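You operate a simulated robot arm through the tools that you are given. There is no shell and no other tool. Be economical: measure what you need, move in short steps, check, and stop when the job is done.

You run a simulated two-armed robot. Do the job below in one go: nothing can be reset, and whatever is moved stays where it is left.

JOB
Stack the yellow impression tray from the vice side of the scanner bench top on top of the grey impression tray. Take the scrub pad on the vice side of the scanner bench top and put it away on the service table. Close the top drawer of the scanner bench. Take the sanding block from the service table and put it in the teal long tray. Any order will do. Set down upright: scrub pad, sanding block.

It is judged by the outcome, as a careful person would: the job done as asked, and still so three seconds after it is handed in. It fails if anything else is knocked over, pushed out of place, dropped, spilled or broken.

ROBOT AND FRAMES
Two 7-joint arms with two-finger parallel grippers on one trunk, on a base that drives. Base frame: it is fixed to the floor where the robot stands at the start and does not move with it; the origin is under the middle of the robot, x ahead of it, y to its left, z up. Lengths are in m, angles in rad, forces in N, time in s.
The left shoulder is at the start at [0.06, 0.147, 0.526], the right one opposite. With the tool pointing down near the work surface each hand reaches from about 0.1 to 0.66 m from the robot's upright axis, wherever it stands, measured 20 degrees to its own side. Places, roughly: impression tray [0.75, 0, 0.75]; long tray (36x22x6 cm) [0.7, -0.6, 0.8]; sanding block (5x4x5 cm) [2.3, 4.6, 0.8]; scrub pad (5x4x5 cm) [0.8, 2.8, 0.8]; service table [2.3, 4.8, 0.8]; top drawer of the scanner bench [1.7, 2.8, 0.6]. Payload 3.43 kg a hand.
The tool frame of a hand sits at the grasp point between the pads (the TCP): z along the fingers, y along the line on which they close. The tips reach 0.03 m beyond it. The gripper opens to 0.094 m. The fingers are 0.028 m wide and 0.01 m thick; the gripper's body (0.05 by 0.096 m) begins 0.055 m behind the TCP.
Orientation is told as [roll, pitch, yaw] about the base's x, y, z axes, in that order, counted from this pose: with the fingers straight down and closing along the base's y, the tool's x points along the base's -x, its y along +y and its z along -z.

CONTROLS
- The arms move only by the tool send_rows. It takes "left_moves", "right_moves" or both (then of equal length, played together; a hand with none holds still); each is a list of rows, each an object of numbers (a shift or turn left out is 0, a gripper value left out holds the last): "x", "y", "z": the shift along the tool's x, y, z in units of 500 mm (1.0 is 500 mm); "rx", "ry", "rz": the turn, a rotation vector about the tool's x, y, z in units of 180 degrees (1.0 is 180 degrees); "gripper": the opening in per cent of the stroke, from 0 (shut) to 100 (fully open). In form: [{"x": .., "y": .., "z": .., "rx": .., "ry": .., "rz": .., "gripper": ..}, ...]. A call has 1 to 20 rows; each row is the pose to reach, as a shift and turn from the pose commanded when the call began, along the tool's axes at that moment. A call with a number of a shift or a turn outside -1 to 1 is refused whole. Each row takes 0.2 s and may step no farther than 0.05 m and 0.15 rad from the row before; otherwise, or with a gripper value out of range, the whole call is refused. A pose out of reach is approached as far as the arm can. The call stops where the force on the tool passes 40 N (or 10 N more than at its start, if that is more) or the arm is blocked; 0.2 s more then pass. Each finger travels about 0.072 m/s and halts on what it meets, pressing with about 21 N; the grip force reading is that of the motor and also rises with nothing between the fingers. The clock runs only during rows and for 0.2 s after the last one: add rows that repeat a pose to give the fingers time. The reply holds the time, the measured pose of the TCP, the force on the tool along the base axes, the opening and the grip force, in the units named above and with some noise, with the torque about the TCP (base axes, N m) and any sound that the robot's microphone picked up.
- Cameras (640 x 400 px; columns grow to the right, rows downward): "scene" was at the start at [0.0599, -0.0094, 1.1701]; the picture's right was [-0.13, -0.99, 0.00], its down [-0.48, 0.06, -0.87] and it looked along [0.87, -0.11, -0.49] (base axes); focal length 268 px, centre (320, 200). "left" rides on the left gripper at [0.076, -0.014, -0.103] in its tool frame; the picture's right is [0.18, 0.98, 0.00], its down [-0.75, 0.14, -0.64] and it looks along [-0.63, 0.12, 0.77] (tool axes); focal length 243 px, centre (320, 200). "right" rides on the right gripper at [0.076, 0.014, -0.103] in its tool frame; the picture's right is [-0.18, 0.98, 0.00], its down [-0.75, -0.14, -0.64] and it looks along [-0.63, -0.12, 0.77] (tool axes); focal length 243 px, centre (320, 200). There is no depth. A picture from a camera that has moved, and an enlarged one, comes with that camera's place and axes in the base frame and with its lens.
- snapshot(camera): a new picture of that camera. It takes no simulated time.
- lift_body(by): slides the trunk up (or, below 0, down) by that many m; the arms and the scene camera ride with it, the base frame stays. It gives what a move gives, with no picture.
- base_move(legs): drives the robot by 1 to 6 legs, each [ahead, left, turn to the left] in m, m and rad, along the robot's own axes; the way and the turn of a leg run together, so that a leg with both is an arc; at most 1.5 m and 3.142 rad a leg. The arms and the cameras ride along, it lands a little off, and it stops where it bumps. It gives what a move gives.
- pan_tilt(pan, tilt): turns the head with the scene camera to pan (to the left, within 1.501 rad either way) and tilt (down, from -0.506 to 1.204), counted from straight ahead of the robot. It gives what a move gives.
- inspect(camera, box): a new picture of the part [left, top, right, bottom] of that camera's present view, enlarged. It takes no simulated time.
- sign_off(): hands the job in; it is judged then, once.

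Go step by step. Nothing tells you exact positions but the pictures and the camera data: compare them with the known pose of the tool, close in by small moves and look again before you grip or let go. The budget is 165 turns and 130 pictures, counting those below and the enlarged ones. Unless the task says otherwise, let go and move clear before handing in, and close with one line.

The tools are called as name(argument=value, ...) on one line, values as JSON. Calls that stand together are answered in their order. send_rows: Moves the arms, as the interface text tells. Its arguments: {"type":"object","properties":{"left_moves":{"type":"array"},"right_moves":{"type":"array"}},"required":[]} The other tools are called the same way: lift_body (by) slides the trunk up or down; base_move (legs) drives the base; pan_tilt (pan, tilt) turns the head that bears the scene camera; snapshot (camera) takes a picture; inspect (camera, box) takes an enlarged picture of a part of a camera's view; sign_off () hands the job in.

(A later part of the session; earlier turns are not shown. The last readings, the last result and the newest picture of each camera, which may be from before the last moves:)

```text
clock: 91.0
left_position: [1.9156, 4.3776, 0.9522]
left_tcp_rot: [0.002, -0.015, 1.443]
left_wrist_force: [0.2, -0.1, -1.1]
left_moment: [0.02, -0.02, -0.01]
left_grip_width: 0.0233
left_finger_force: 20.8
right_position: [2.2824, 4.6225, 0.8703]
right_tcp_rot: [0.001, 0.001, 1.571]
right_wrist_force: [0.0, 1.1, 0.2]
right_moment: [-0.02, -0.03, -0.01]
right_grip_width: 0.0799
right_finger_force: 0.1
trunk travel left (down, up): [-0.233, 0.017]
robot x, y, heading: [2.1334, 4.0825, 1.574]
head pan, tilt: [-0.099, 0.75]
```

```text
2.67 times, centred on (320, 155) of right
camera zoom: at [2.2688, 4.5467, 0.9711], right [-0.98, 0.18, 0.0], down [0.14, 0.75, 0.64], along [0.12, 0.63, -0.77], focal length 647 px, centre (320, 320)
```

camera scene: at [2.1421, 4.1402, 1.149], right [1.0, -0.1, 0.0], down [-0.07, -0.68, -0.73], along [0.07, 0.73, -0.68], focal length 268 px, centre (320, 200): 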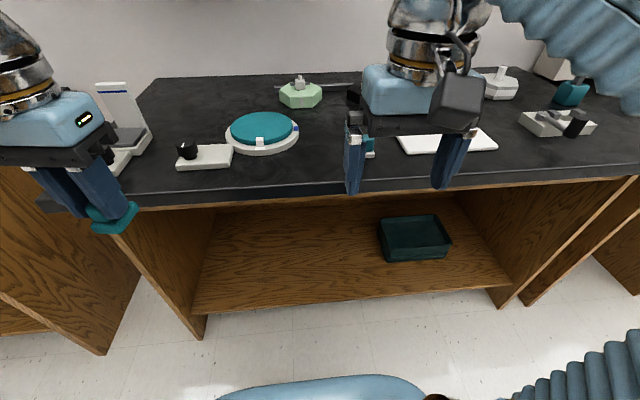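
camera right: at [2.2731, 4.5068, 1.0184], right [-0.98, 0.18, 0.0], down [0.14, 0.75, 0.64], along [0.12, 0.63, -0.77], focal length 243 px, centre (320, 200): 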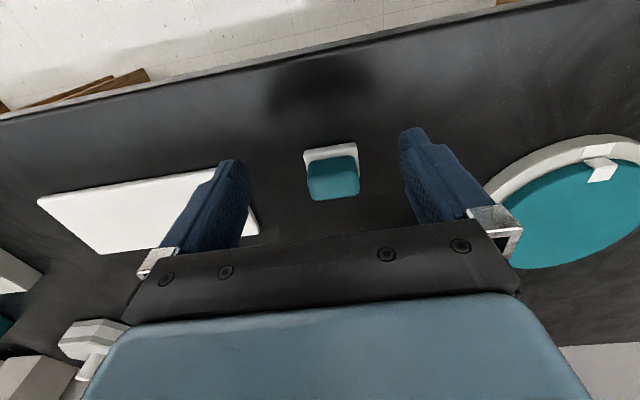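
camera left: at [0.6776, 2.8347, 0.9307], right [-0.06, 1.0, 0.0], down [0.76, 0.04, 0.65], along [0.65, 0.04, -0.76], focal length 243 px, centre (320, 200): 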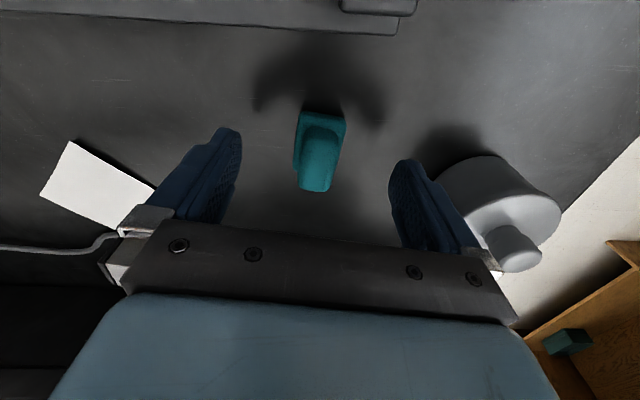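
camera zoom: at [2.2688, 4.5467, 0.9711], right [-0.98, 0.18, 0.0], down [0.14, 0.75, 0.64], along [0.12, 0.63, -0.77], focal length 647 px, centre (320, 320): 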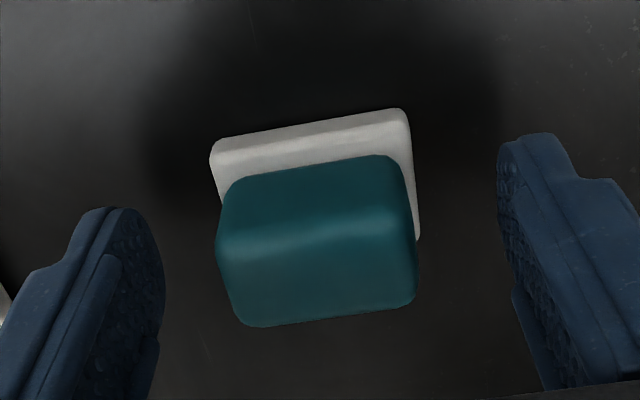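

Aligned; closing.

send_rows(right_moves=[{"gripper": 0}, {"gripper": 0}, {"gripper": 0}, {"gripper": 0}, {"gripper": 0}])

send_rows(right_moves=[{"z": -0.03}, {"z": -0.07}, {"z": -0.1, "x": 0.03}, {"z": -0.14, "x": 0.11}, {"z": -0.16, "x": 0.2}, {"z": -0.18, "x": 0.29}, {"z": -0.18, "x": 0.38}, {"z": -0.18, "x": 0.46}, {"z": -0.18, "x": 0.46}])

snapshot(camera="scene")

```text
clock: 92.2
left_position: [1.9148, 4.3783, 0.952]
left_tcp_rot: [0.002, -0.013, 1.442]
left_wrist_force: [-0.1, -0.4, 0.4]
left_moment: [-0.02, -0.01, -0.02]
left_grip_width: 0.0229
left_finger_force: 21.3
right_position: [2.2826, 4.6229, 0.8682]
right_tcp_rot: [0.0, 0.0, 1.572]
right_wrist_force: [0.9, 0.2, 1.5]
right_moment: [0.06, 0.0, 0.0]
right_grip_width: 0.0412
right_finger_force: 21.0
trunk travel left (down, up): [-0.233, 0.017]
robot x, y, heading: [2.133, 4.0909, 1.576]
head pan, tilt: [-0.099, 0.75]
```

```text
clock: 94.2
left_position: [1.9149, 4.3785, 0.9533]
left_tcp_rot: [0.002, -0.017, 1.443]
left_wrist_force: [0.3, 0.1, 0.6]
left_moment: [0.02, -0.02, -0.03]
left_grip_width: 0.023
left_finger_force: 20.6
right_position: [2.2846, 4.3909, 0.9594]
right_tcp_rot: [0.001, -0.001, 1.573]
right_wrist_force: [0.4, -0.3, -0.5]
right_moment: [-0.02, 0.0, -0.02]
right_grip_width: 0.0413
right_finger_force: 21.5
trunk travel left (down, up): [-0.233, 0.017]
robot x, y, heading: [2.1336, 4.0861, 1.572]
head pan, tilt: [-0.099, 0.75]
```

```text
62 pictures are left
camera scene: at [2.1422, 4.14, 1.1489], right [1.0, -0.1, 0.0], down [-0.07, -0.68, -0.73], along [0.07, 0.73, -0.68], focal length 268 px, centre (320, 200)
```

scene: 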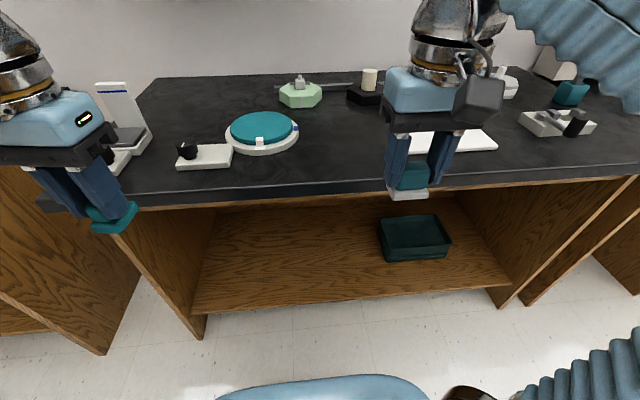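

Sanding block is held. I strafe right 0.33 so the left hand faces the freed spot on the table.

base_move(legs=[[0.0, -0.33, 0.0]])

pan_tilt(pan=0.2, tilt=0.75)

snapshot(camera="scene")

```text
clock: 96.4
left_position: [2.2465, 4.3791, 0.9525]
left_tcp_rot: [0.002, -0.013, 1.441]
left_wrist_force: [0.3, 0.2, -0.1]
left_moment: [0.02, 0.0, -0.03]
left_grip_width: 0.0229
left_finger_force: 20.4
right_position: [2.6133, 4.3942, 0.9593]
right_tcp_rot: [-0.001, 0.001, 1.572]
right_wrist_force: [1.3, -0.5, -0.9]
right_moment: [0.0, 0.02, 0.0]
right_grip_width: 0.0411
right_finger_force: 20.9
trunk travel left (down, up): [-0.233, 0.017]
robot x, y, heading: [2.4635, 4.0856, 1.571]
head pan, tilt: [-0.099, 0.75]
```

```text
clock: 97.2
left_position: [2.2449, 4.3785, 0.9529]
left_tcp_rot: [0.002, -0.014, 1.441]
left_wrist_force: [-0.8, -0.4, 0.2]
left_moment: [0.02, 0.03, 0.0]
left_grip_width: 0.0232
left_finger_force: 20.6
right_position: [2.6141, 4.394, 0.9589]
right_tcp_rot: [0.0, -0.001, 1.573]
right_wrist_force: [0.8, 0.0, -0.7]
right_moment: [0.0, 0.01, 0.04]
right_grip_width: 0.0409
right_finger_force: 20.9
trunk travel left (down, up): [-0.233, 0.017]
robot x, y, heading: [2.4663, 4.0838, 1.574]
head pan, tilt: [0.201, 0.75]
```

```text
61 pictures are left
camera scene: at [2.4482, 4.1394, 1.1489], right [0.98, 0.2, 0.0], down [0.14, -0.67, -0.73], along [-0.15, 0.72, -0.68], focal length 268 px, centre (320, 200)
```

scene: 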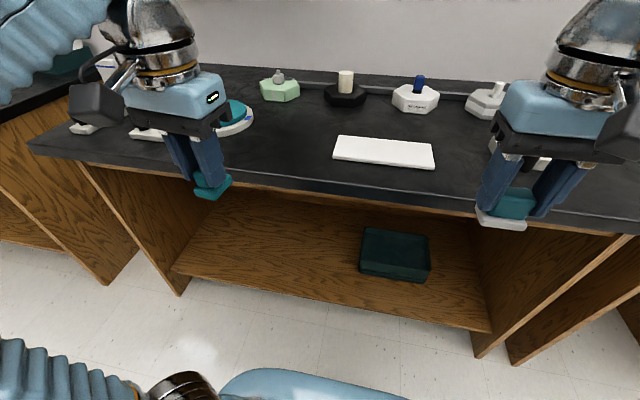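

The spot right of the disc is free. I extend the left hand over it.

send_rows(left_moves=[{"x": -0.09}, {"x": -0.18, "z": 0.01}, {"x": -0.27, "z": 0.02}, {"x": -0.36, "z": 0.04, "y": 0.008}, {"x": -0.45, "z": 0.06, "y": 0.016}, {"x": -0.512, "z": 0.08, "y": 0.016}, {"x": -0.512, "z": 0.1, "y": 0.016}, {"x": -0.512, "z": 0.1, "y": 0.016}])

inspect(camera="scene", box=[160, 80, 400, 230])

snapshot(camera="left")

```text
clock: 99.0
left_position: [2.271, 4.6355, 0.9063]
left_tcp_rot: [0.002, -0.016, 1.439]
left_wrist_force: [-0.5, 1.3, -0.8]
left_moment: [-0.02, -0.01, -0.03]
left_grip_width: 0.0232
left_finger_force: 20.6
left hand out of reach, approached as far as the arm can: row 6
right_position: [2.6144, 4.3928, 0.959]
right_tcp_rot: [0.0, 0.001, 1.573]
right_wrist_force: [0.3, -0.3, -0.5]
right_moment: [0.0, 0.02, 0.0]
right_grip_width: 0.0413
right_finger_force: 21.5
trunk travel left (down, up): [-0.233, 0.017]
robot x, y, heading: [2.4646, 4.0829, 1.567]
head pan, tilt: [0.201, 0.75]
```

```text
2.67 times, centred on (280, 155) of scene
camera zoom: at [2.4482, 4.1395, 1.1489], right [0.98, 0.2, 0.0], down [0.14, -0.67, -0.73], along [-0.15, 0.72, -0.68], focal length 714 px, centre (427, 320)
```

zoom: 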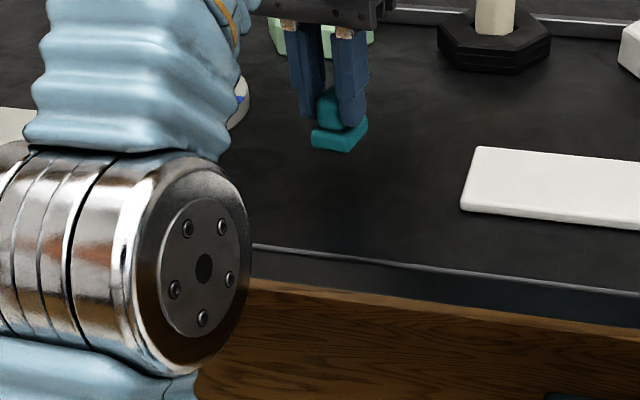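

```text
59 pictures are left
camera left: at [2.2756, 4.5557, 1.0079], right [-1.0, -0.05, 0.0], down [-0.04, 0.76, 0.65], along [-0.03, 0.65, -0.76], focal length 243 px, centre (320, 200)
```

left: 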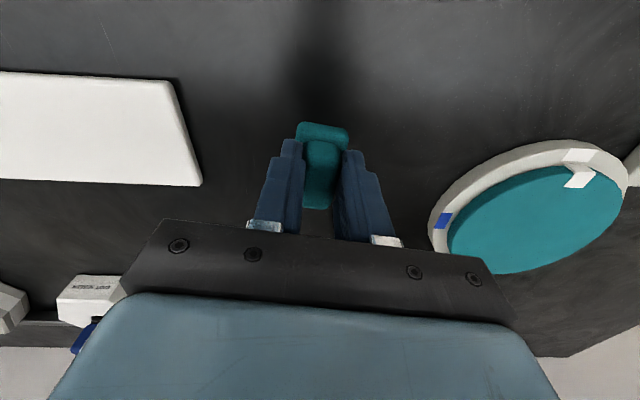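

The spot is clear. I lower in small steps to contact (expected TCP z≈0.876).

send_rows(left_moves=[{"z": 0.016}, {"z": 0.032}, {"z": 0.044}, {"z": 0.052}, {"z": 0.052}])

inspect(camera="scene", box=[240, 100, 336, 160])

```text
clock: 100.2
left_position: [2.2715, 4.6355, 0.8811]
left_tcp_rot: [0.0, -0.015, 1.442]
left_wrist_force: [-0.1, 0.2, -0.7]
left_moment: [0.0, 0.01, 0.02]
left_grip_width: 0.0233
left_finger_force: 20.7
right_position: [2.6143, 4.3937, 0.9596]
right_tcp_rot: [0.001, 0.0, 1.572]
right_wrist_force: [-0.1, -0.1, -0.9]
right_moment: [-0.01, -0.02, -0.01]
right_grip_width: 0.0411
right_finger_force: 20.9
trunk travel left (down, up): [-0.233, 0.017]
robot x, y, heading: [2.4658, 4.0841, 1.568]
head pan, tilt: [0.201, 0.75]
```

```text
6.67 times, centred on (288, 130) of scene
camera zoom: at [2.4481, 4.1395, 1.1489], right [0.98, 0.2, 0.0], down [0.14, -0.67, -0.73], along [-0.15, 0.72, -0.68], focal length 1785 px, centre (533, 667)
```

zoom: 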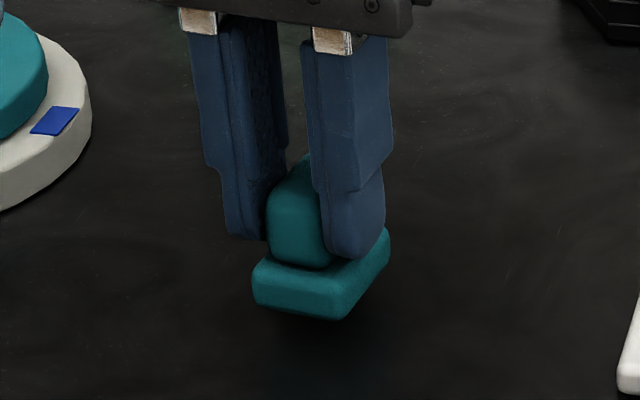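

send_rows(left_moves=[{"z": 0.006}, {"z": 0.01}, {"z": 0.014}, {"z": 0.018}, {"z": 0.018}])

inspect(camera="scene", box=[240, 100, 336, 160])

```text
clock: 101.4
left_position: [2.2712, 4.6355, 0.8714]
left_tcp_rot: [0.002, -0.015, 1.441]
left_wrist_force: [1.3, -0.3, 4.1]
left_moment: [0.16, -0.08, 0.0]
left_grip_width: 0.0233
left_finger_force: 21.0
right_position: [2.614, 4.3938, 0.9596]
right_tcp_rot: [0.0, 0.0, 1.572]
right_wrist_force: [-0.3, -0.4, -2.1]
right_moment: [0.01, -0.03, 0.0]
right_grip_width: 0.0414
right_finger_force: 20.8
trunk travel left (down, up): [-0.233, 0.017]
robot x, y, heading: [2.4648, 4.0874, 1.576]
head pan, tilt: [0.201, 0.75]
```

```text
6.67 times, centred on (288, 130) of scene
camera zoom: at [2.4483, 4.1391, 1.149], right [0.98, 0.2, 0.0], down [0.14, -0.67, -0.73], along [-0.15, 0.72, -0.68], focal length 1785 px, centre (533, 667)
```

zoom: 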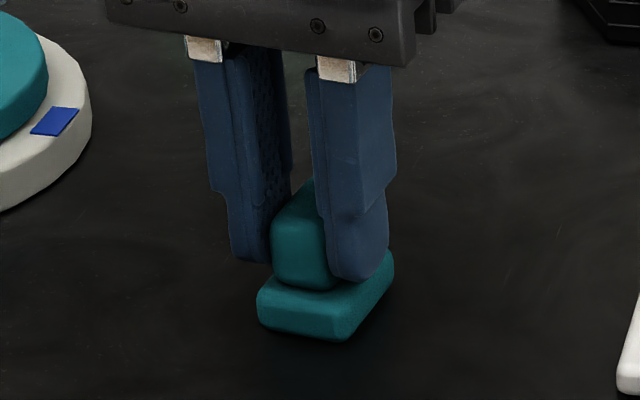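

In contact; release and rise.

send_rows(left_moves=[{"gripper": 40}, {"gripper": 70}, {"gripper": 70}, {"gripper": 70}, {"z": -0.05}, {"z": -0.1}, {"z": -0.12, "x": 0.08}, {"z": -0.14, "x": 0.17}, {"z": -0.14, "x": 0.26}, {"z": -0.14, "x": 0.35}, {"z": -0.14, "x": 0.44}, {"z": -0.14, "x": 0.5}])

inspect(camera="scene", box=[160, 80, 400, 230])

```text
clock: 104.0
left_position: [2.2387, 4.3839, 0.9355]
left_tcp_rot: [0.001, -0.015, 1.44]
left_wrist_force: [0.5, 0.6, 0.5]
left_moment: [0.02, -0.01, 0.0]
left_grip_width: 0.0657
left_finger_force: 0.1
left hand out of reach, approached as far as the arm can: row 6
right_position: [2.6149, 4.3936, 0.9576]
right_tcp_rot: [0.001, 0.0, 1.572]
right_wrist_force: [0.1, -0.1, 0.1]
right_moment: [-0.01, 0.01, -0.01]
right_grip_width: 0.0411
right_finger_force: 21.6
trunk travel left (down, up): [-0.233, 0.017]
robot x, y, heading: [2.4658, 4.0856, 1.572]
head pan, tilt: [0.201, 0.75]
```

```text
2.67 times, centred on (280, 155) of scene
camera zoom: at [2.4481, 4.1395, 1.1489], right [0.98, 0.2, 0.0], down [0.14, -0.67, -0.73], along [-0.15, 0.72, -0.68], focal length 714 px, centre (427, 320)
```

zoom: 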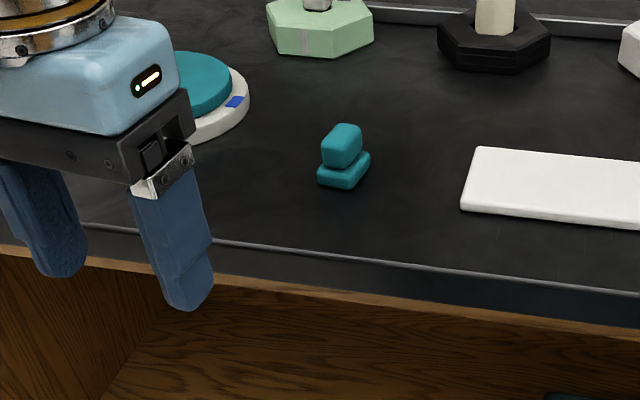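

The pad stands upright on the table. Next, I back off and head to the far side of the scanner bench for the drawer.

base_move(legs=[[-0.6, -0.3, 0.0], [0.0, 0.0, 1.571]])

pan_tilt(pan=0.5, tilt=0.5)

snapshot(camera="scene")

```text
clock: 111.5
left_position: [2.4668, 3.2672, 0.9365]
left_tcp_rot: [0.001, -0.014, 3.002]
left_wrist_force: [-0.4, 0.8, -0.2]
left_moment: [-0.02, -0.01, 0.01]
left_grip_width: 0.0659
left_finger_force: 0.1
right_position: [2.4626, 3.6426, 0.9587]
right_tcp_rot: [0.0, 0.001, 3.134]
right_wrist_force: [-0.7, -0.5, -1.0]
right_moment: [0.01, 0.0, -0.03]
right_grip_width: 0.0413
right_finger_force: 20.8
trunk travel left (down, up): [-0.233, 0.017]
robot x, y, heading: [2.7672, 3.4895, 3.129]
head pan, tilt: [0.201, 0.75]
```

```text
clock: 112.3
left_position: [2.4667, 3.267, 0.9364]
left_tcp_rot: [0.002, -0.014, 3.002]
left_wrist_force: [0.4, -0.4, 0.3]
left_moment: [-0.03, 0.03, -0.04]
left_grip_width: 0.0659
left_finger_force: 0.0
right_position: [2.4626, 3.6426, 0.9589]
right_tcp_rot: [0.0, -0.001, 3.134]
right_wrist_force: [0.7, -0.3, 0.1]
right_moment: [0.0, 0.05, -0.01]
right_grip_width: 0.0412
right_finger_force: 21.2
trunk travel left (down, up): [-0.233, 0.017]
robot x, y, heading: [2.7716, 3.4888, 3.133]
head pan, tilt: [0.499, 0.499]
```

```text
55 pictures are left
camera scene: at [2.7181, 3.4495, 1.1708], right [-0.47, 0.88, 0.0], down [0.42, 0.23, -0.88], along [-0.77, -0.41, -0.48], focal length 268 px, centre (320, 200)
```

scene: 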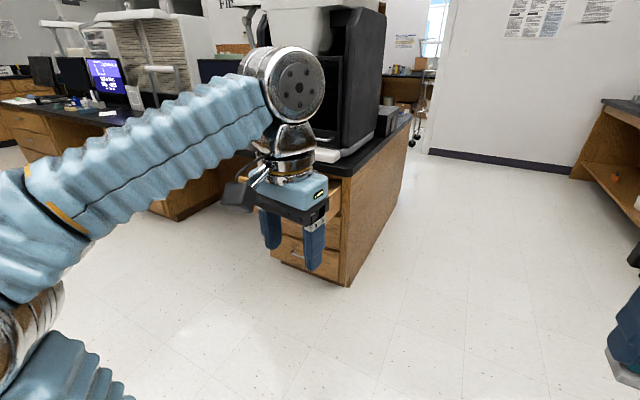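

The drawer stack is at the bench corner. I strafe left to face it.

base_move(legs=[[0.0, 0.6, 0.009]])

pan_tilt(pan=0.0, tilt=0.6)

snapshot(camera="scene")

```text
clock: 115.6
left_position: [2.463, 2.6715, 0.9369]
left_tcp_rot: [0.0, -0.014, 3.005]
left_wrist_force: [-0.4, -0.7, -0.2]
left_moment: [0.04, 0.0, 0.04]
left_grip_width: 0.0658
left_finger_force: 0.0
right_position: [2.4572, 3.0478, 0.9582]
right_tcp_rot: [-0.001, 0.002, 3.134]
right_wrist_force: [-0.8, 0.9, -1.0]
right_moment: [-0.02, -0.03, 0.02]
right_grip_width: 0.0411
right_finger_force: 20.7
trunk travel left (down, up): [-0.233, 0.017]
robot x, y, heading: [2.7636, 2.8946, 3.134]
head pan, tilt: [0.499, 0.499]
```

```text
clock: 116.6
left_position: [2.4612, 2.6724, 0.9365]
left_tcp_rot: [0.001, -0.012, 3.004]
left_wrist_force: [0.5, 0.4, -0.6]
left_moment: [0.0, -0.05, 0.0]
left_grip_width: 0.0655
left_finger_force: 0.2
right_position: [2.4579, 3.0475, 0.9586]
right_tcp_rot: [-0.001, 0.001, 3.134]
right_wrist_force: [0.1, -0.4, -1.3]
right_moment: [-0.03, 0.0, 0.03]
right_grip_width: 0.0412
right_finger_force: 21.3
trunk travel left (down, up): [-0.233, 0.017]
robot x, y, heading: [2.758, 2.89, 3.136]
head pan, tilt: [0.0, 0.6]
```

```text
54 pictures are left
camera scene: at [2.7053, 2.8978, 1.1618], right [0.01, 1.0, 0.0], down [0.56, 0.0, -0.83], along [-0.83, 0.01, -0.56], focal length 268 px, centre (320, 200)
```

scene: 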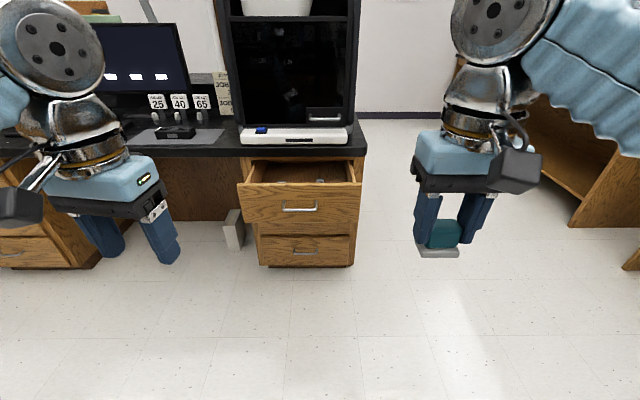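

The top drawer is open: front at x≈1.95, y≈2.68–3.0, z≈0.55–0.72. I'll push it with the closed left gripper tilted forward 45°, below the bench edge. First strafe right a little, straighten the wrist yaw and close the gripper.

base_move(legs=[[0.1, -0.14, 0.005]])

send_rows(left_moves=[{"rz": -0.042, "gripper": 0}, {"rz": -0.042}, {"rz": -0.042}])

send_rows(left_moves=[{"x": -0.04, "ry": -0.042}, {"x": -0.08, "ry": -0.084, "z": 0.05}, {"x": -0.12, "ry": -0.126, "z": 0.12}, {"x": -0.16, "ry": -0.168, "z": 0.19}, {"x": -0.16, "ry": -0.21, "z": 0.27}, {"x": -0.16, "ry": -0.25, "z": 0.35}, {"x": -0.16, "ry": -0.25, "z": 0.44}, {"x": -0.16, "ry": -0.25, "z": 0.53}, {"x": -0.16, "ry": -0.25, "z": 0.55}, {"x": -0.16, "ry": -0.25, "z": 0.55}])

pan_tilt(pan=0.2, tilt=0.7)

snapshot(camera="scene")

```text
clock: 118.0
left_position: [2.3658, 2.8129, 0.936]
left_tcp_rot: [0.002, -0.014, 3.011]
left_wrist_force: [-0.4, 0.6, -0.5]
left_moment: [0.05, -0.05, 0.01]
left_grip_width: 0.0658
left_finger_force: 0.1
right_position: [2.3584, 3.1868, 0.96]
right_tcp_rot: [-0.002, 0.0, 3.141]
right_wrist_force: [-0.3, 0.1, -0.3]
right_moment: [0.03, 0.0, 0.0]
right_grip_width: 0.0411
right_finger_force: 20.6
trunk travel left (down, up): [-0.233, 0.017]
robot x, y, heading: [2.6653, 3.0392, 3.142]
head pan, tilt: [0.0, 0.6]
```

```text
clock: 118.8
left_position: [2.3649, 2.8133, 0.9369]
left_tcp_rot: [0.002, -0.013, -3.14]
left_wrist_force: [-0.8, -0.1, -0.8]
left_moment: [-0.04, 0.03, 0.02]
left_grip_width: 0.0
left_finger_force: 21.0
right_position: [2.3583, 3.1865, 0.9591]
right_tcp_rot: [0.0, -0.001, 3.142]
right_wrist_force: [0.6, 0.2, -0.1]
right_moment: [-0.02, 0.01, 0.03]
right_grip_width: 0.041
right_finger_force: 20.9
trunk travel left (down, up): [-0.233, 0.017]
robot x, y, heading: [2.6642, 3.037, 3.146]
head pan, tilt: [0.0, 0.6]
```

```text
clock: 121.0
left_position: [2.2491, 2.8069, 0.6848]
left_tcp_rot: [-0.002, -0.798, -3.141]
left_wrist_force: [-0.4, -0.2, -0.2]
left_moment: [-0.01, -0.02, 0.01]
left_grip_width: 0.0
left_finger_force: 21.2
left hand out of reach, approached as far as the arm can: row 7, 8, 9, 10
right_position: [2.3585, 3.188, 0.959]
right_tcp_rot: [0.0, -0.001, 3.141]
right_wrist_force: [-0.8, 0.1, -0.3]
right_moment: [0.0, 0.01, 0.01]
right_grip_width: 0.0414
right_finger_force: 21.2
trunk travel left (down, up): [-0.233, 0.017]
robot x, y, heading: [2.6684, 3.0383, 3.146]
head pan, tilt: [0.0, 0.6]
```

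```text
clock: 121.8
left_position: [2.2495, 2.8084, 0.6863]
left_tcp_rot: [-0.001, -0.8, -3.141]
left_wrist_force: [0.1, 0.6, 0.0]
left_moment: [-0.03, 0.03, 0.01]
left_grip_width: 0.0003
left_finger_force: 20.8
right_position: [2.3587, 3.1865, 0.9593]
right_tcp_rot: [0.0, 0.0, 3.143]
right_wrist_force: [0.4, -0.5, -1.1]
right_moment: [-0.02, 0.02, -0.02]
right_grip_width: 0.0412
right_finger_force: 21.3
trunk travel left (down, up): [-0.233, 0.017]
robot x, y, heading: [2.6681, 3.0416, 3.142]
head pan, tilt: [0.201, 0.7]
```

```text
53 pictures are left
camera scene: at [2.6125, 3.023, 1.1532], right [-0.2, 0.98, 0.0], down [0.63, 0.13, -0.77], along [-0.75, -0.15, -0.64], focal length 268 px, centre (320, 200)
```

scene: 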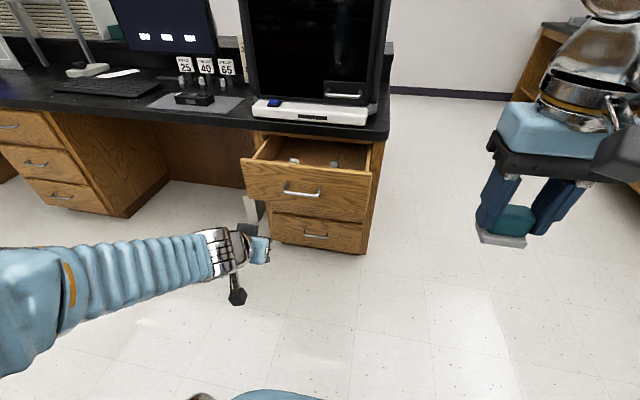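

The hand is ready, tip at [2.23, 2.81, 0.664]; drawer front x≈1.96, handle z≈0.63. I drive forward to just short of it.

base_move(legs=[[0.23, 0.0, 0.0]])

snapshot(camera="scene")

```text
clock: 123.5
left_position: [2.0179, 2.8069, 0.687]
left_tcp_rot: [0.0, -0.799, -3.141]
left_wrist_force: [0.2, -0.5, -0.2]
left_moment: [-0.02, 0.0, -0.01]
left_grip_width: 0.0
left_finger_force: 21.2
right_position: [2.1274, 3.1868, 0.9591]
right_tcp_rot: [0.0, 0.0, -3.141]
right_wrist_force: [0.7, -0.2, -0.1]
right_moment: [-0.01, 0.04, -0.03]
right_grip_width: 0.0411
right_finger_force: 21.0
trunk travel left (down, up): [-0.233, 0.017]
robot x, y, heading: [2.4333, 3.036, 3.143]
head pan, tilt: [0.201, 0.7]
```

```text
52 pictures are left
camera scene: at [2.3816, 3.0231, 1.1532], right [-0.2, 0.98, 0.0], down [0.63, 0.13, -0.77], along [-0.75, -0.15, -0.64], focal length 268 px, centre (320, 200)
```

scene: 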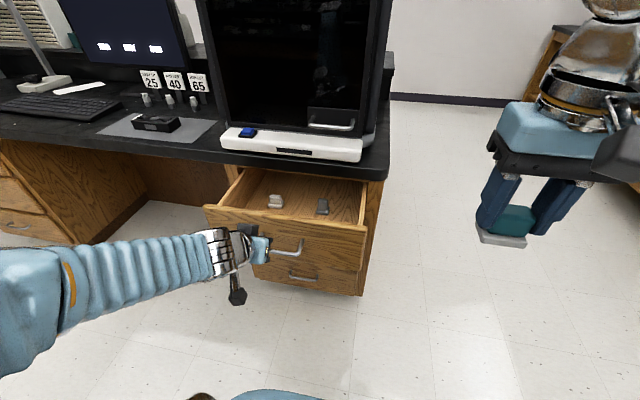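

Refined: panel z≈0.505–0.69 at x≈1.92. To clear the bench edge I tilt the hand a bit more and lower the trunk 3 cm.

send_rows(left_moves=[{"ry": -0.045}, {"ry": -0.09}, {"ry": -0.09}])

lift_body(by=-0.03)

base_move(legs=[[0.06, 0.0, 0.0]])

inspect(camera="scene", box=[160, 140, 400, 310])

```text
clock: 124.3
left_position: [1.9726, 2.7996, 0.7155]
left_tcp_rot: [0.001, -1.081, 3.141]
left_wrist_force: [0.3, 0.3, 0.1]
left_moment: [0.03, -0.01, 0.0]
left_grip_width: 0.0
left_finger_force: 21.3
left hand out of reach, approached as far as the arm can: row 1, 2, 3
right_position: [2.1271, 3.1865, 0.9589]
right_tcp_rot: [0.001, 0.0, 3.142]
right_wrist_force: [0.0, -0.2, -1.5]
right_moment: [-0.02, -0.02, 0.0]
right_grip_width: 0.0415
right_finger_force: 21.7
trunk travel left (down, up): [-0.233, 0.017]
robot x, y, heading: [2.4348, 3.038, 3.142]
head pan, tilt: [0.201, 0.7]
```

```text
clock: 125.0
left_position: [1.9738, 2.7992, 0.6854]
left_tcp_rot: [0.0, -1.08, -3.14]
left_wrist_force: [-0.9, 0.1, -0.2]
left_moment: [-0.02, 0.01, -0.01]
left_grip_width: 0.0001
left_finger_force: 20.8
right_position: [2.1273, 3.1869, 0.9292]
right_tcp_rot: [0.001, 0.001, -3.143]
right_wrist_force: [0.7, 0.4, -0.7]
right_moment: [-0.01, -0.03, 0.0]
right_grip_width: 0.0412
right_finger_force: 20.6
trunk travel left (down, up): [-0.203, 0.047]
robot x, y, heading: [2.4383, 3.0369, 3.143]
head pan, tilt: [0.201, 0.7]
```

```text
clock: 126.0
left_position: [1.9108, 2.8012, 0.6848]
left_tcp_rot: [-0.003, -1.082, -3.14]
left_wrist_force: [0.4, -0.2, 0.3]
left_moment: [-0.01, 0.01, 0.02]
left_grip_width: 0.0
left_finger_force: 21.2
right_position: [2.0654, 3.1874, 0.9283]
right_tcp_rot: [0.0, 0.0, 3.143]
right_wrist_force: [-0.1, 0.3, -0.8]
right_moment: [-0.02, -0.04, 0.02]
right_grip_width: 0.0414
right_finger_force: 20.6
trunk travel left (down, up): [-0.203, 0.047]
robot x, y, heading: [2.3706, 3.0369, 3.14]
head pan, tilt: [0.201, 0.7]
```

```text
2.35 times, centred on (280, 225) of scene
camera zoom: at [2.3202, 3.0232, 1.1232], right [-0.2, 0.98, 0.0], down [0.63, 0.13, -0.77], along [-0.75, -0.15, -0.64], focal length 630 px, centre (414, 141)
```

zoom: 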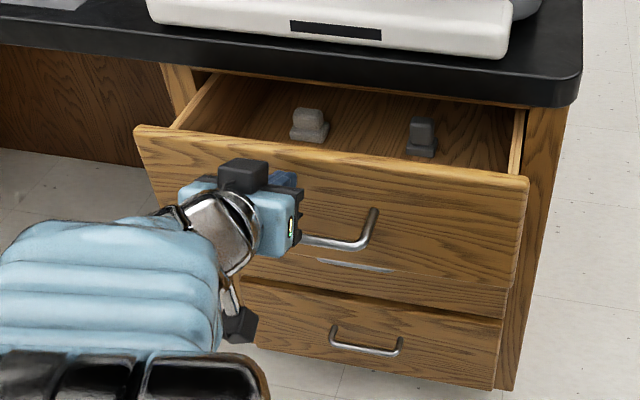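

No contact yet. I continue forward a bit.

base_move(legs=[[0.05, 0.0, 0.0]])

inspect(camera="scene", box=[160, 140, 400, 310])

```text
clock: 127.0
left_position: [1.861, 2.7993, 0.6841]
left_tcp_rot: [-0.002, -1.081, -3.14]
left_wrist_force: [-0.9, 0.3, 0.4]
left_moment: [0.01, 0.03, 0.0]
left_grip_width: 0.0
left_finger_force: 21.0
right_position: [2.0161, 3.1889, 0.9299]
right_tcp_rot: [-0.001, 0.0, 3.141]
right_wrist_force: [0.0, 0.5, 0.0]
right_moment: [0.0, 0.01, -0.03]
right_grip_width: 0.0412
right_finger_force: 20.8
trunk travel left (down, up): [-0.203, 0.047]
robot x, y, heading: [2.3239, 3.0403, 3.137]
head pan, tilt: [0.201, 0.7]
```

```text
2.35 times, centred on (280, 225) of scene
camera zoom: at [2.2693, 3.0232, 1.1231], right [-0.2, 0.98, 0.0], down [0.63, 0.13, -0.77], along [-0.75, -0.15, -0.64], focal length 630 px, centre (414, 141)
```

zoom: 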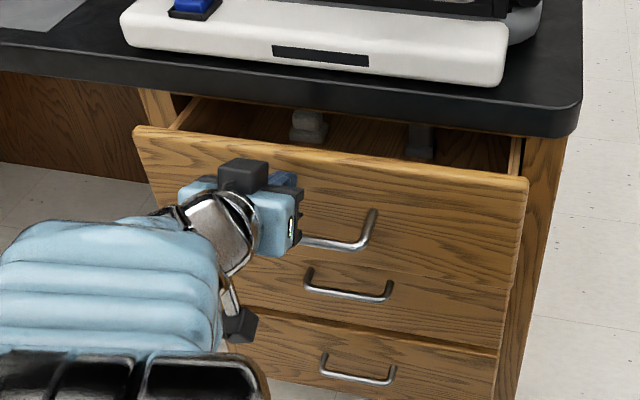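

The drawer is sliding in with the push. I continue.

base_move(legs=[[0.05, 0.0, 0.0]])

inspect(camera="scene", box=[160, 140, 400, 310])

```text
clock: 127.9
left_position: [1.8103, 2.7999, 0.6859]
left_tcp_rot: [-0.002, -1.081, -3.14]
left_wrist_force: [-0.2, 0.0, -0.3]
left_moment: [0.0, 0.0, -0.05]
left_grip_width: 0.0
left_finger_force: 21.1
right_position: [1.9658, 3.1875, 0.9289]
right_tcp_rot: [-0.001, 0.0, 3.141]
right_wrist_force: [-0.1, 0.0, -0.4]
right_moment: [-0.02, 0.01, 0.0]
right_grip_width: 0.0412
right_finger_force: 21.0
trunk travel left (down, up): [-0.203, 0.047]
robot x, y, heading: [2.2755, 3.0364, 3.14]
head pan, tilt: [0.201, 0.7]
```

```text
2.35 times, centred on (280, 225) of scene
camera zoom: at [2.2193, 3.0233, 1.1231], right [-0.2, 0.98, 0.0], down [0.63, 0.13, -0.77], along [-0.75, -0.15, -0.64], focal length 630 px, centre (414, 141)
```

zoom: 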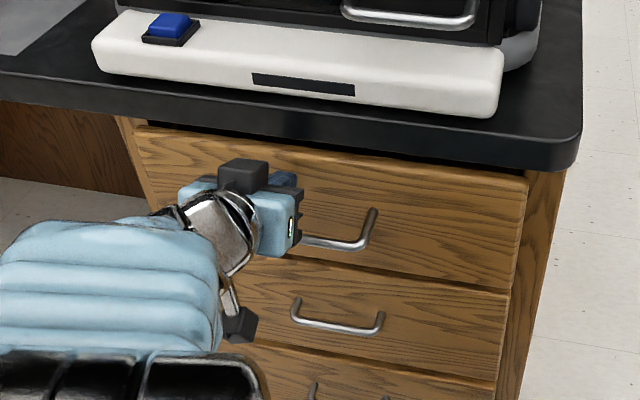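

Nearly shut. A bit more.

base_move(legs=[[0.03, 0.0, 0.0]])

inspect(camera="scene", box=[160, 140, 400, 310])

```text
clock: 128.7
left_position: [1.7975, 2.8, 0.6829]
left_tcp_rot: [-0.001, -1.075, -3.138]
left_wrist_force: [18.9, 1.5, 7.6]
left_moment: [-0.06, 0.25, -0.08]
left_grip_width: 0.0
left_finger_force: 21.1
right_position: [1.9474, 3.1877, 0.9282]
right_tcp_rot: [-0.001, -0.001, 3.143]
right_wrist_force: [0.5, 0.7, -1.1]
right_moment: [-0.02, 0.04, 0.04]
right_grip_width: 0.0413
right_finger_force: 20.9
trunk travel left (down, up): [-0.203, 0.047]
robot x, y, heading: [2.2562, 3.0396, 3.143]
head pan, tilt: [0.201, 0.7]
stopped in leg 1: the force on the tool passed its limit at 106 N (the readings are from after the stop); the commanded pose is now the measured one
```

```text
2.35 times, centred on (280, 225) of scene
camera zoom: at [2.2034, 3.0236, 1.1231], right [-0.2, 0.98, 0.0], down [0.63, 0.13, -0.77], along [-0.75, -0.15, -0.64], focal length 630 px, centre (414, 141)
```

zoom: 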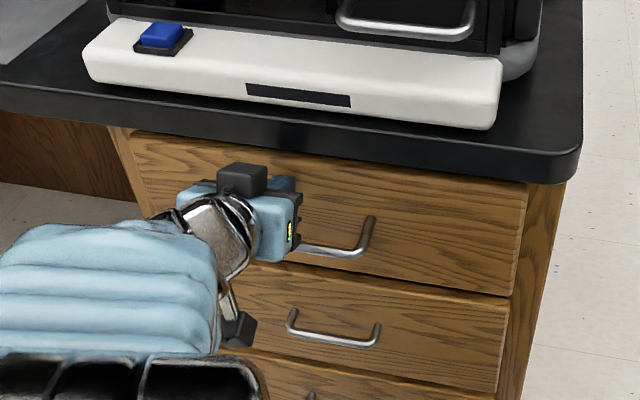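

The drawer hit its stop. I back away and check that it is flush.

base_move(legs=[[-0.35, 0.0, 0.0]])

inspect(camera="scene", box=[200, 80, 420, 260])

```text
clock: 131.0
left_position: [2.1491, 2.8001, 0.6834]
left_tcp_rot: [-0.002, -1.072, -3.14]
left_wrist_force: [0.1, 0.1, 0.0]
left_moment: [0.05, -0.02, 0.01]
left_grip_width: 0.0
left_finger_force: 20.9
right_position: [2.3014, 3.1885, 0.928]
right_tcp_rot: [-0.002, 0.002, 3.138]
right_wrist_force: [0.1, 0.0, -0.9]
right_moment: [0.03, -0.01, 0.05]
right_grip_width: 0.0411
right_finger_force: 20.9
trunk travel left (down, up): [-0.203, 0.047]
robot x, y, heading: [2.6065, 3.0371, 3.138]
head pan, tilt: [0.201, 0.7]
```

```text
2.22 times, centred on (310, 170) of scene
camera zoom: at [2.5555, 3.023, 1.1231], right [-0.2, 0.98, 0.0], down [0.63, 0.13, -0.76], along [-0.75, -0.15, -0.64], focal length 595 px, centre (342, 267)
```

zoom: 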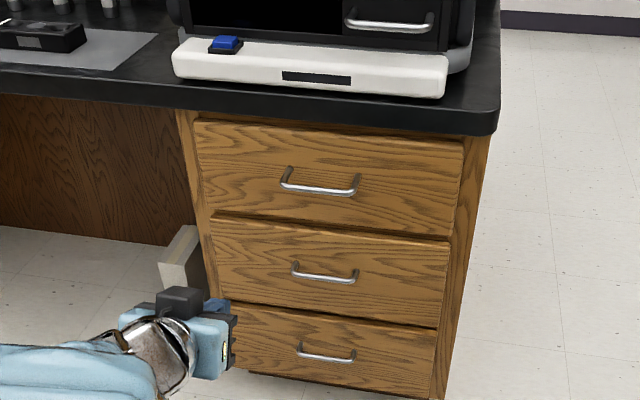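

The drawer is flush. I restore the trunk and bring the left hand back to a neutral raised pose.

lift_body(by=0.03)

send_rows(left_moves=[{"x": 0.0616, "z": -0.05, "ry": 0.038}, {"x": 0.123, "z": -0.1, "ry": 0.076}, {"x": 0.185, "z": -0.15, "ry": 0.114}, {"x": 0.246, "z": -0.2, "ry": 0.152}, {"x": 0.308, "z": -0.25, "ry": 0.19}, {"x": 0.37, "z": -0.3, "ry": 0.228}, {"x": 0.431, "z": -0.35, "ry": 0.266}, {"x": 0.493, "z": -0.4, "ry": 0.304}, {"x": 0.554, "z": -0.45, "ry": 0.341}, {"x": 0.554, "z": -0.45, "ry": 0.341}])

snapshot(camera="scene")

```text
clock: 131.8
left_position: [2.1502, 2.8001, 0.7128]
left_tcp_rot: [-0.002, -1.074, -3.141]
left_wrist_force: [-0.3, -0.1, -0.3]
left_moment: [0.0, 0.01, 0.02]
left_grip_width: 0.0
left_finger_force: 21.4
right_position: [2.3008, 3.187, 0.9587]
right_tcp_rot: [-0.002, 0.002, 3.139]
right_wrist_force: [-0.4, 0.3, -0.1]
right_moment: [0.02, -0.04, 0.0]
right_grip_width: 0.0411
right_finger_force: 20.9
trunk travel left (down, up): [-0.233, 0.017]
robot x, y, heading: [2.6105, 3.0368, 3.144]
head pan, tilt: [0.201, 0.7]
```

```text
clock: 133.9
left_position: [2.3999, 2.7655, 0.6681]
left_tcp_rot: [-0.062, 0.011, 3.136]
left_wrist_force: [0.4, -0.3, -0.2]
left_moment: [-0.01, 0.01, -0.01]
left_grip_width: 0.0
left_finger_force: 21.4
left hand out of reach, approached as far as the arm can: row 1, 2, 3, 4, 5, 6, 7, 8, 9, 10
right_position: [2.3009, 3.187, 0.9576]
right_tcp_rot: [-0.002, 0.003, 3.139]
right_wrist_force: [1.3, 0.6, -0.5]
right_moment: [0.01, 0.02, 0.0]
right_grip_width: 0.0411
right_finger_force: 21.3
trunk travel left (down, up): [-0.233, 0.017]
robot x, y, heading: [2.6092, 3.0379, 3.141]
head pan, tilt: [0.201, 0.7]
```

```text
46 pictures are left
camera scene: at [2.5556, 3.0231, 1.1531], right [-0.2, 0.98, 0.0], down [0.63, 0.13, -0.76], along [-0.75, -0.15, -0.64], focal length 268 px, centre (320, 200)
```

scene: 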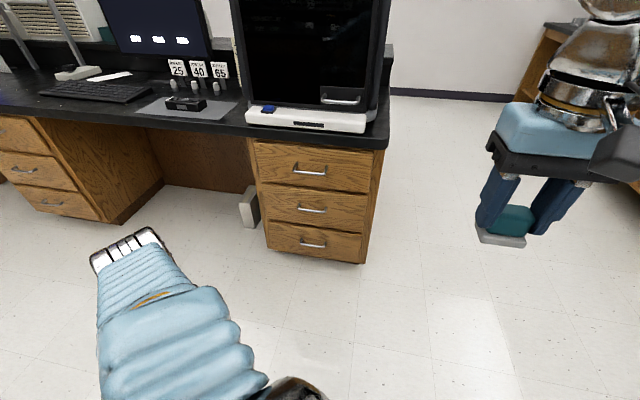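

The left hand is pointing down but low; I raise it.

send_rows(left_moves=[{"x": -0.04, "z": -0.08}, {"x": -0.08, "z": -0.16}, {"x": -0.12, "z": -0.24}, {"x": -0.12, "z": -0.33}, {"x": -0.12, "z": -0.42}, {"x": -0.12, "z": -0.5}, {"x": -0.12, "z": -0.55}, {"x": -0.12, "z": -0.55}])

snapshot(camera="scene")

```text
clock: 135.8
left_position: [2.3405, 2.7627, 0.9482]
left_tcp_rot: [-0.003, -0.002, -3.141]
left_wrist_force: [0.1, -0.1, 0.3]
left_moment: [0.0, 0.04, -0.02]
left_grip_width: 0.0002
left_finger_force: 21.2
right_position: [2.3003, 3.1873, 0.9586]
right_tcp_rot: [-0.002, 0.003, 3.139]
right_wrist_force: [-1.1, 0.6, -1.2]
right_moment: [-0.02, 0.01, -0.02]
right_grip_width: 0.0412
right_finger_force: 20.2
trunk travel left (down, up): [-0.233, 0.017]
robot x, y, heading: [2.6107, 3.0355, 3.142]
head pan, tilt: [0.201, 0.7]
```

```text
45 pictures are left
camera scene: at [2.5556, 3.023, 1.1531], right [-0.2, 0.98, 0.0], down [0.63, 0.13, -0.76], along [-0.75, -0.15, -0.64], focal length 268 px, centre (320, 200)
```

scene: 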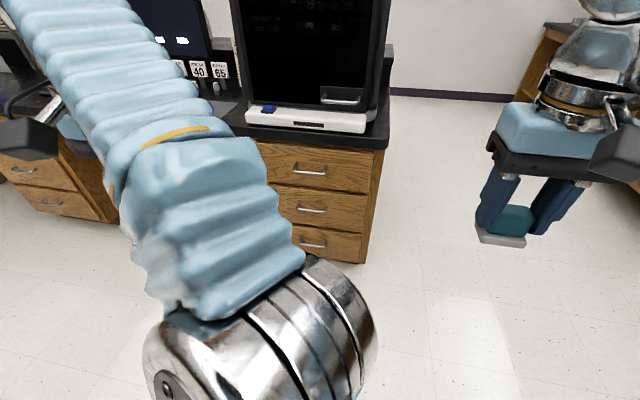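

The left arm is raised. Now I drive around the bench end back to the vice side with the sanding block in the right hand.

base_move(legs=[[0.0, -0.6, 0.0], [1.4, 0.0, 0.0], [1.4, 0.0, 0.0]])

pan_tilt(pan=0.6, tilt=0.4)

snapshot(camera="scene")

```text
clock: 152.3
left_position: [-0.4525, 3.3435, 0.9479]
left_tcp_rot: [-0.002, -0.003, -3.137]
left_wrist_force: [-0.2, -0.3, 0.3]
left_moment: [0.01, -0.02, -0.01]
left_grip_width: 0.0
left_finger_force: 21.3
right_position: [-0.4938, 3.7662, 0.9568]
right_tcp_rot: [-0.002, 0.002, -3.137]
right_wrist_force: [-0.1, -0.3, -0.9]
right_moment: [-0.04, 0.0, 0.01]
right_grip_width: 0.0413
right_finger_force: 20.8
trunk travel left (down, up): [-0.233, 0.017]
robot x, y, heading: [-0.1875, 3.6232, -3.134]
head pan, tilt: [0.201, 0.7]
```

```text
clock: 153.2
left_position: [-0.4532, 3.344, 0.9487]
left_tcp_rot: [-0.003, -0.002, -3.136]
left_wrist_force: [-0.1, -0.4, -0.1]
left_moment: [0.04, -0.02, 0.01]
left_grip_width: 0.0
left_finger_force: 20.7
right_position: [-0.4951, 3.7664, 0.9576]
right_tcp_rot: [-0.002, 0.003, -3.137]
right_wrist_force: [1.0, 0.3, -0.2]
right_moment: [0.03, 0.01, 0.0]
right_grip_width: 0.0411
right_finger_force: 21.1
trunk travel left (down, up): [-0.233, 0.017]
robot x, y, heading: [-0.1874, 3.6188, -3.138]
head pan, tilt: [0.6, 0.4]
```

```text
44 pictures are left
camera scene: at [-0.2324, 3.5681, 1.1799], right [-0.57, 0.82, 0.0], down [0.32, 0.22, -0.92], along [-0.76, -0.52, -0.39], focal length 268 px, centre (320, 200)
```

scene: 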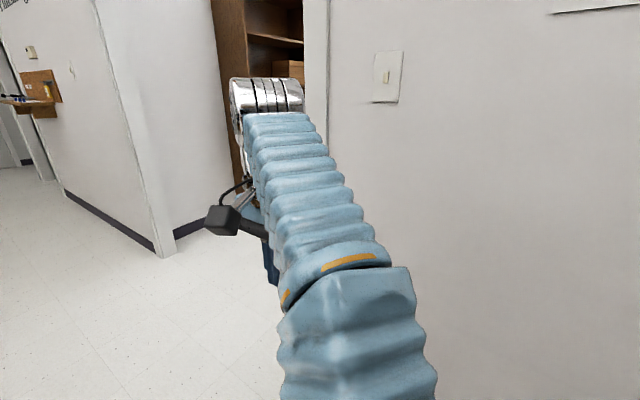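

A wall is ahead; I turn left (through -y) to face +x, then strafe right down the bench.

base_move(legs=[[-0.05, 0.0, 0.0], [0.0, 0.0, 3.135], [0.0, -1.4, 0.0]])

```text
clock: 167.8
left_position: [0.0744, 2.5024, 0.9493]
left_tcp_rot: [-0.001, -0.004, -0.058]
left_wrist_force: [0.4, -0.1, -0.3]
left_moment: [0.03, 0.03, 0.02]
left_grip_width: 0.0
left_finger_force: 20.6
right_position: [0.0886, 2.0771, 0.9578]
right_tcp_rot: [-0.003, 0.001, -0.062]
right_wrist_force: [-0.7, -0.7, -0.7]
right_moment: [0.02, 0.02, -0.02]
right_grip_width: 0.0409
right_finger_force: 20.6
trunk travel left (down, up): [-0.233, 0.017]
robot x, y, heading: [-0.2125, 2.2438, -0.062]
head pan, tilt: [0.6, 0.4]
```

base_move(legs=[[0.0, 0.0, 0.062], [0.0, -1.3, 0.0], [0.0, -1.3, 0.02]])

pan_tilt(pan=-0.3, tilt=0.6)

snapshot(camera="scene")

```text
clock: 180.9
left_position: [0.0449, -0.0842, 0.9477]
left_tcp_rot: [-0.002, -0.002, 0.008]
left_wrist_force: [0.1, -0.4, -0.6]
left_moment: [0.01, 0.01, 0.03]
left_grip_width: 0.0
left_finger_force: 21.1
right_position: [0.0895, -0.5071, 0.9573]
right_tcp_rot: [-0.004, 0.001, 0.009]
right_wrist_force: [-0.4, 1.1, -0.8]
right_moment: [0.0, 0.03, 0.0]
right_grip_width: 0.0413
right_finger_force: 20.9
trunk travel left (down, up): [-0.233, 0.017]
robot x, y, heading: [-0.2203, -0.3603, 0.001]
head pan, tilt: [0.6, 0.4]
```

```text
clock: 182.1
left_position: [0.0461, -0.0826, 0.9473]
left_tcp_rot: [-0.002, -0.003, 0.008]
left_wrist_force: [-0.6, 0.0, -0.7]
left_moment: [0.01, 0.0, -0.02]
left_grip_width: 0.0
left_finger_force: 21.1
right_position: [0.0895, -0.5066, 0.958]
right_tcp_rot: [-0.003, 0.003, 0.006]
right_wrist_force: [0.4, 0.9, -0.7]
right_moment: [0.02, -0.01, 0.0]
right_grip_width: 0.0414
right_finger_force: 21.2
trunk travel left (down, up): [-0.233, 0.017]
robot x, y, heading: [-0.2234, -0.3578, 0.009]
head pan, tilt: [-0.3, 0.6]
```

```text
43 pictures are left
camera scene: at [-0.1657, -0.3823, 1.1618], right [-0.29, -0.96, 0.0], down [-0.54, 0.16, -0.83], along [0.79, -0.24, -0.56], focal length 268 px, centre (320, 200)
```

scene: 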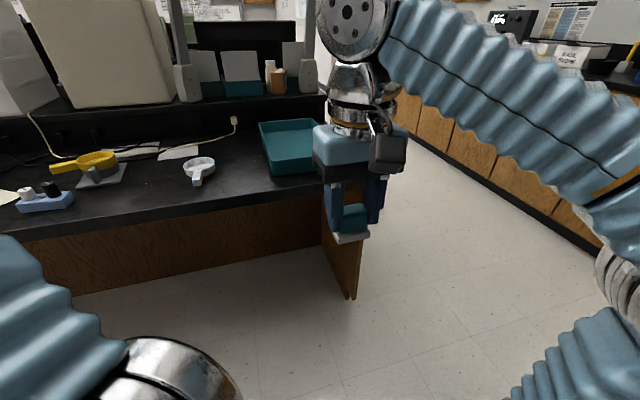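

The teal tray is ahead at right. The left elbow is low in front, so I approach only 0.3 m, and then place the block in the near half of the tray.

base_move(legs=[[0.3, -0.08, 0.0]])

pan_tilt(pan=-0.35, tilt=0.7)

snapshot(camera="scene")

snapshot(camera="right")

```text
clock: 184.2
left_position: [0.3435, -0.1591, 0.9481]
left_tcp_rot: [-0.002, -0.004, 0.02]
left_wrist_force: [-0.5, -0.2, -0.4]
left_moment: [0.05, -0.01, 0.01]
left_grip_width: 0.0001
left_finger_force: 20.9
right_position: [0.3911, -0.5807, 0.9571]
right_tcp_rot: [-0.002, 0.002, 0.018]
right_wrist_force: [1.7, 1.0, -0.2]
right_moment: [0.01, 0.01, 0.01]
right_grip_width: 0.0412
right_finger_force: 20.6
trunk travel left (down, up): [-0.233, 0.017]
robot x, y, heading: [0.0791, -0.4323, 0.017]
head pan, tilt: [-0.3, 0.6]
```

```text
clock: 184.9
left_position: [0.3436, -0.1582, 0.9479]
left_tcp_rot: [-0.002, -0.003, 0.019]
left_wrist_force: [0.1, -0.3, 0.8]
left_moment: [-0.05, 0.01, 0.01]
left_grip_width: 0.0
left_finger_force: 21.4
right_position: [0.3908, -0.5816, 0.9579]
right_tcp_rot: [-0.001, 0.001, 0.017]
right_wrist_force: [-0.1, 0.0, -0.2]
right_moment: [0.0, 0.01, 0.02]
right_grip_width: 0.0412
right_finger_force: 21.0
trunk travel left (down, up): [-0.233, 0.017]
robot x, y, heading: [0.0828, -0.437, 0.017]
head pan, tilt: [-0.351, 0.7]
```

```text
42 pictures are left
camera scene: at [0.13, -0.4628, 1.1532], right [-0.33, -0.94, 0.0], down [-0.61, 0.21, -0.77], along [0.72, -0.25, -0.64], focal length 268 px, centre (320, 200)
```

scene: 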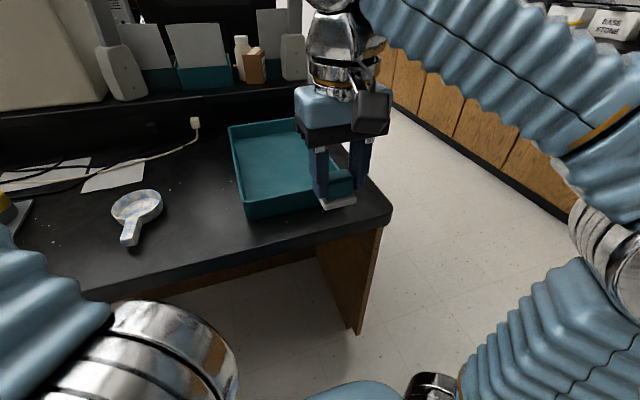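

```text
41 pictures are left
camera right: at [0.3156, -0.5675, 1.0604], right [0.17, 0.99, 0.0], down [0.76, -0.13, 0.64], along [0.63, -0.11, -0.77], focal length 243 px, centre (320, 200)
```

right: 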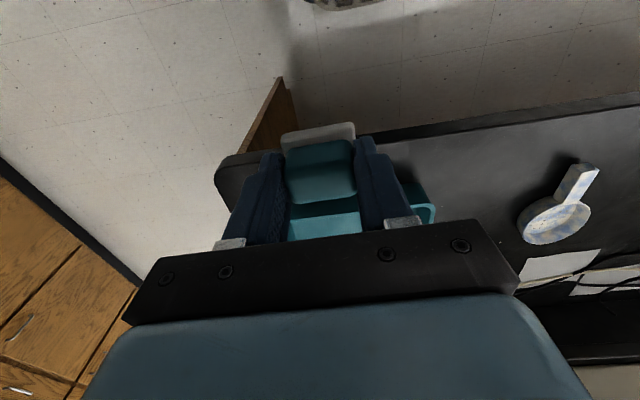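

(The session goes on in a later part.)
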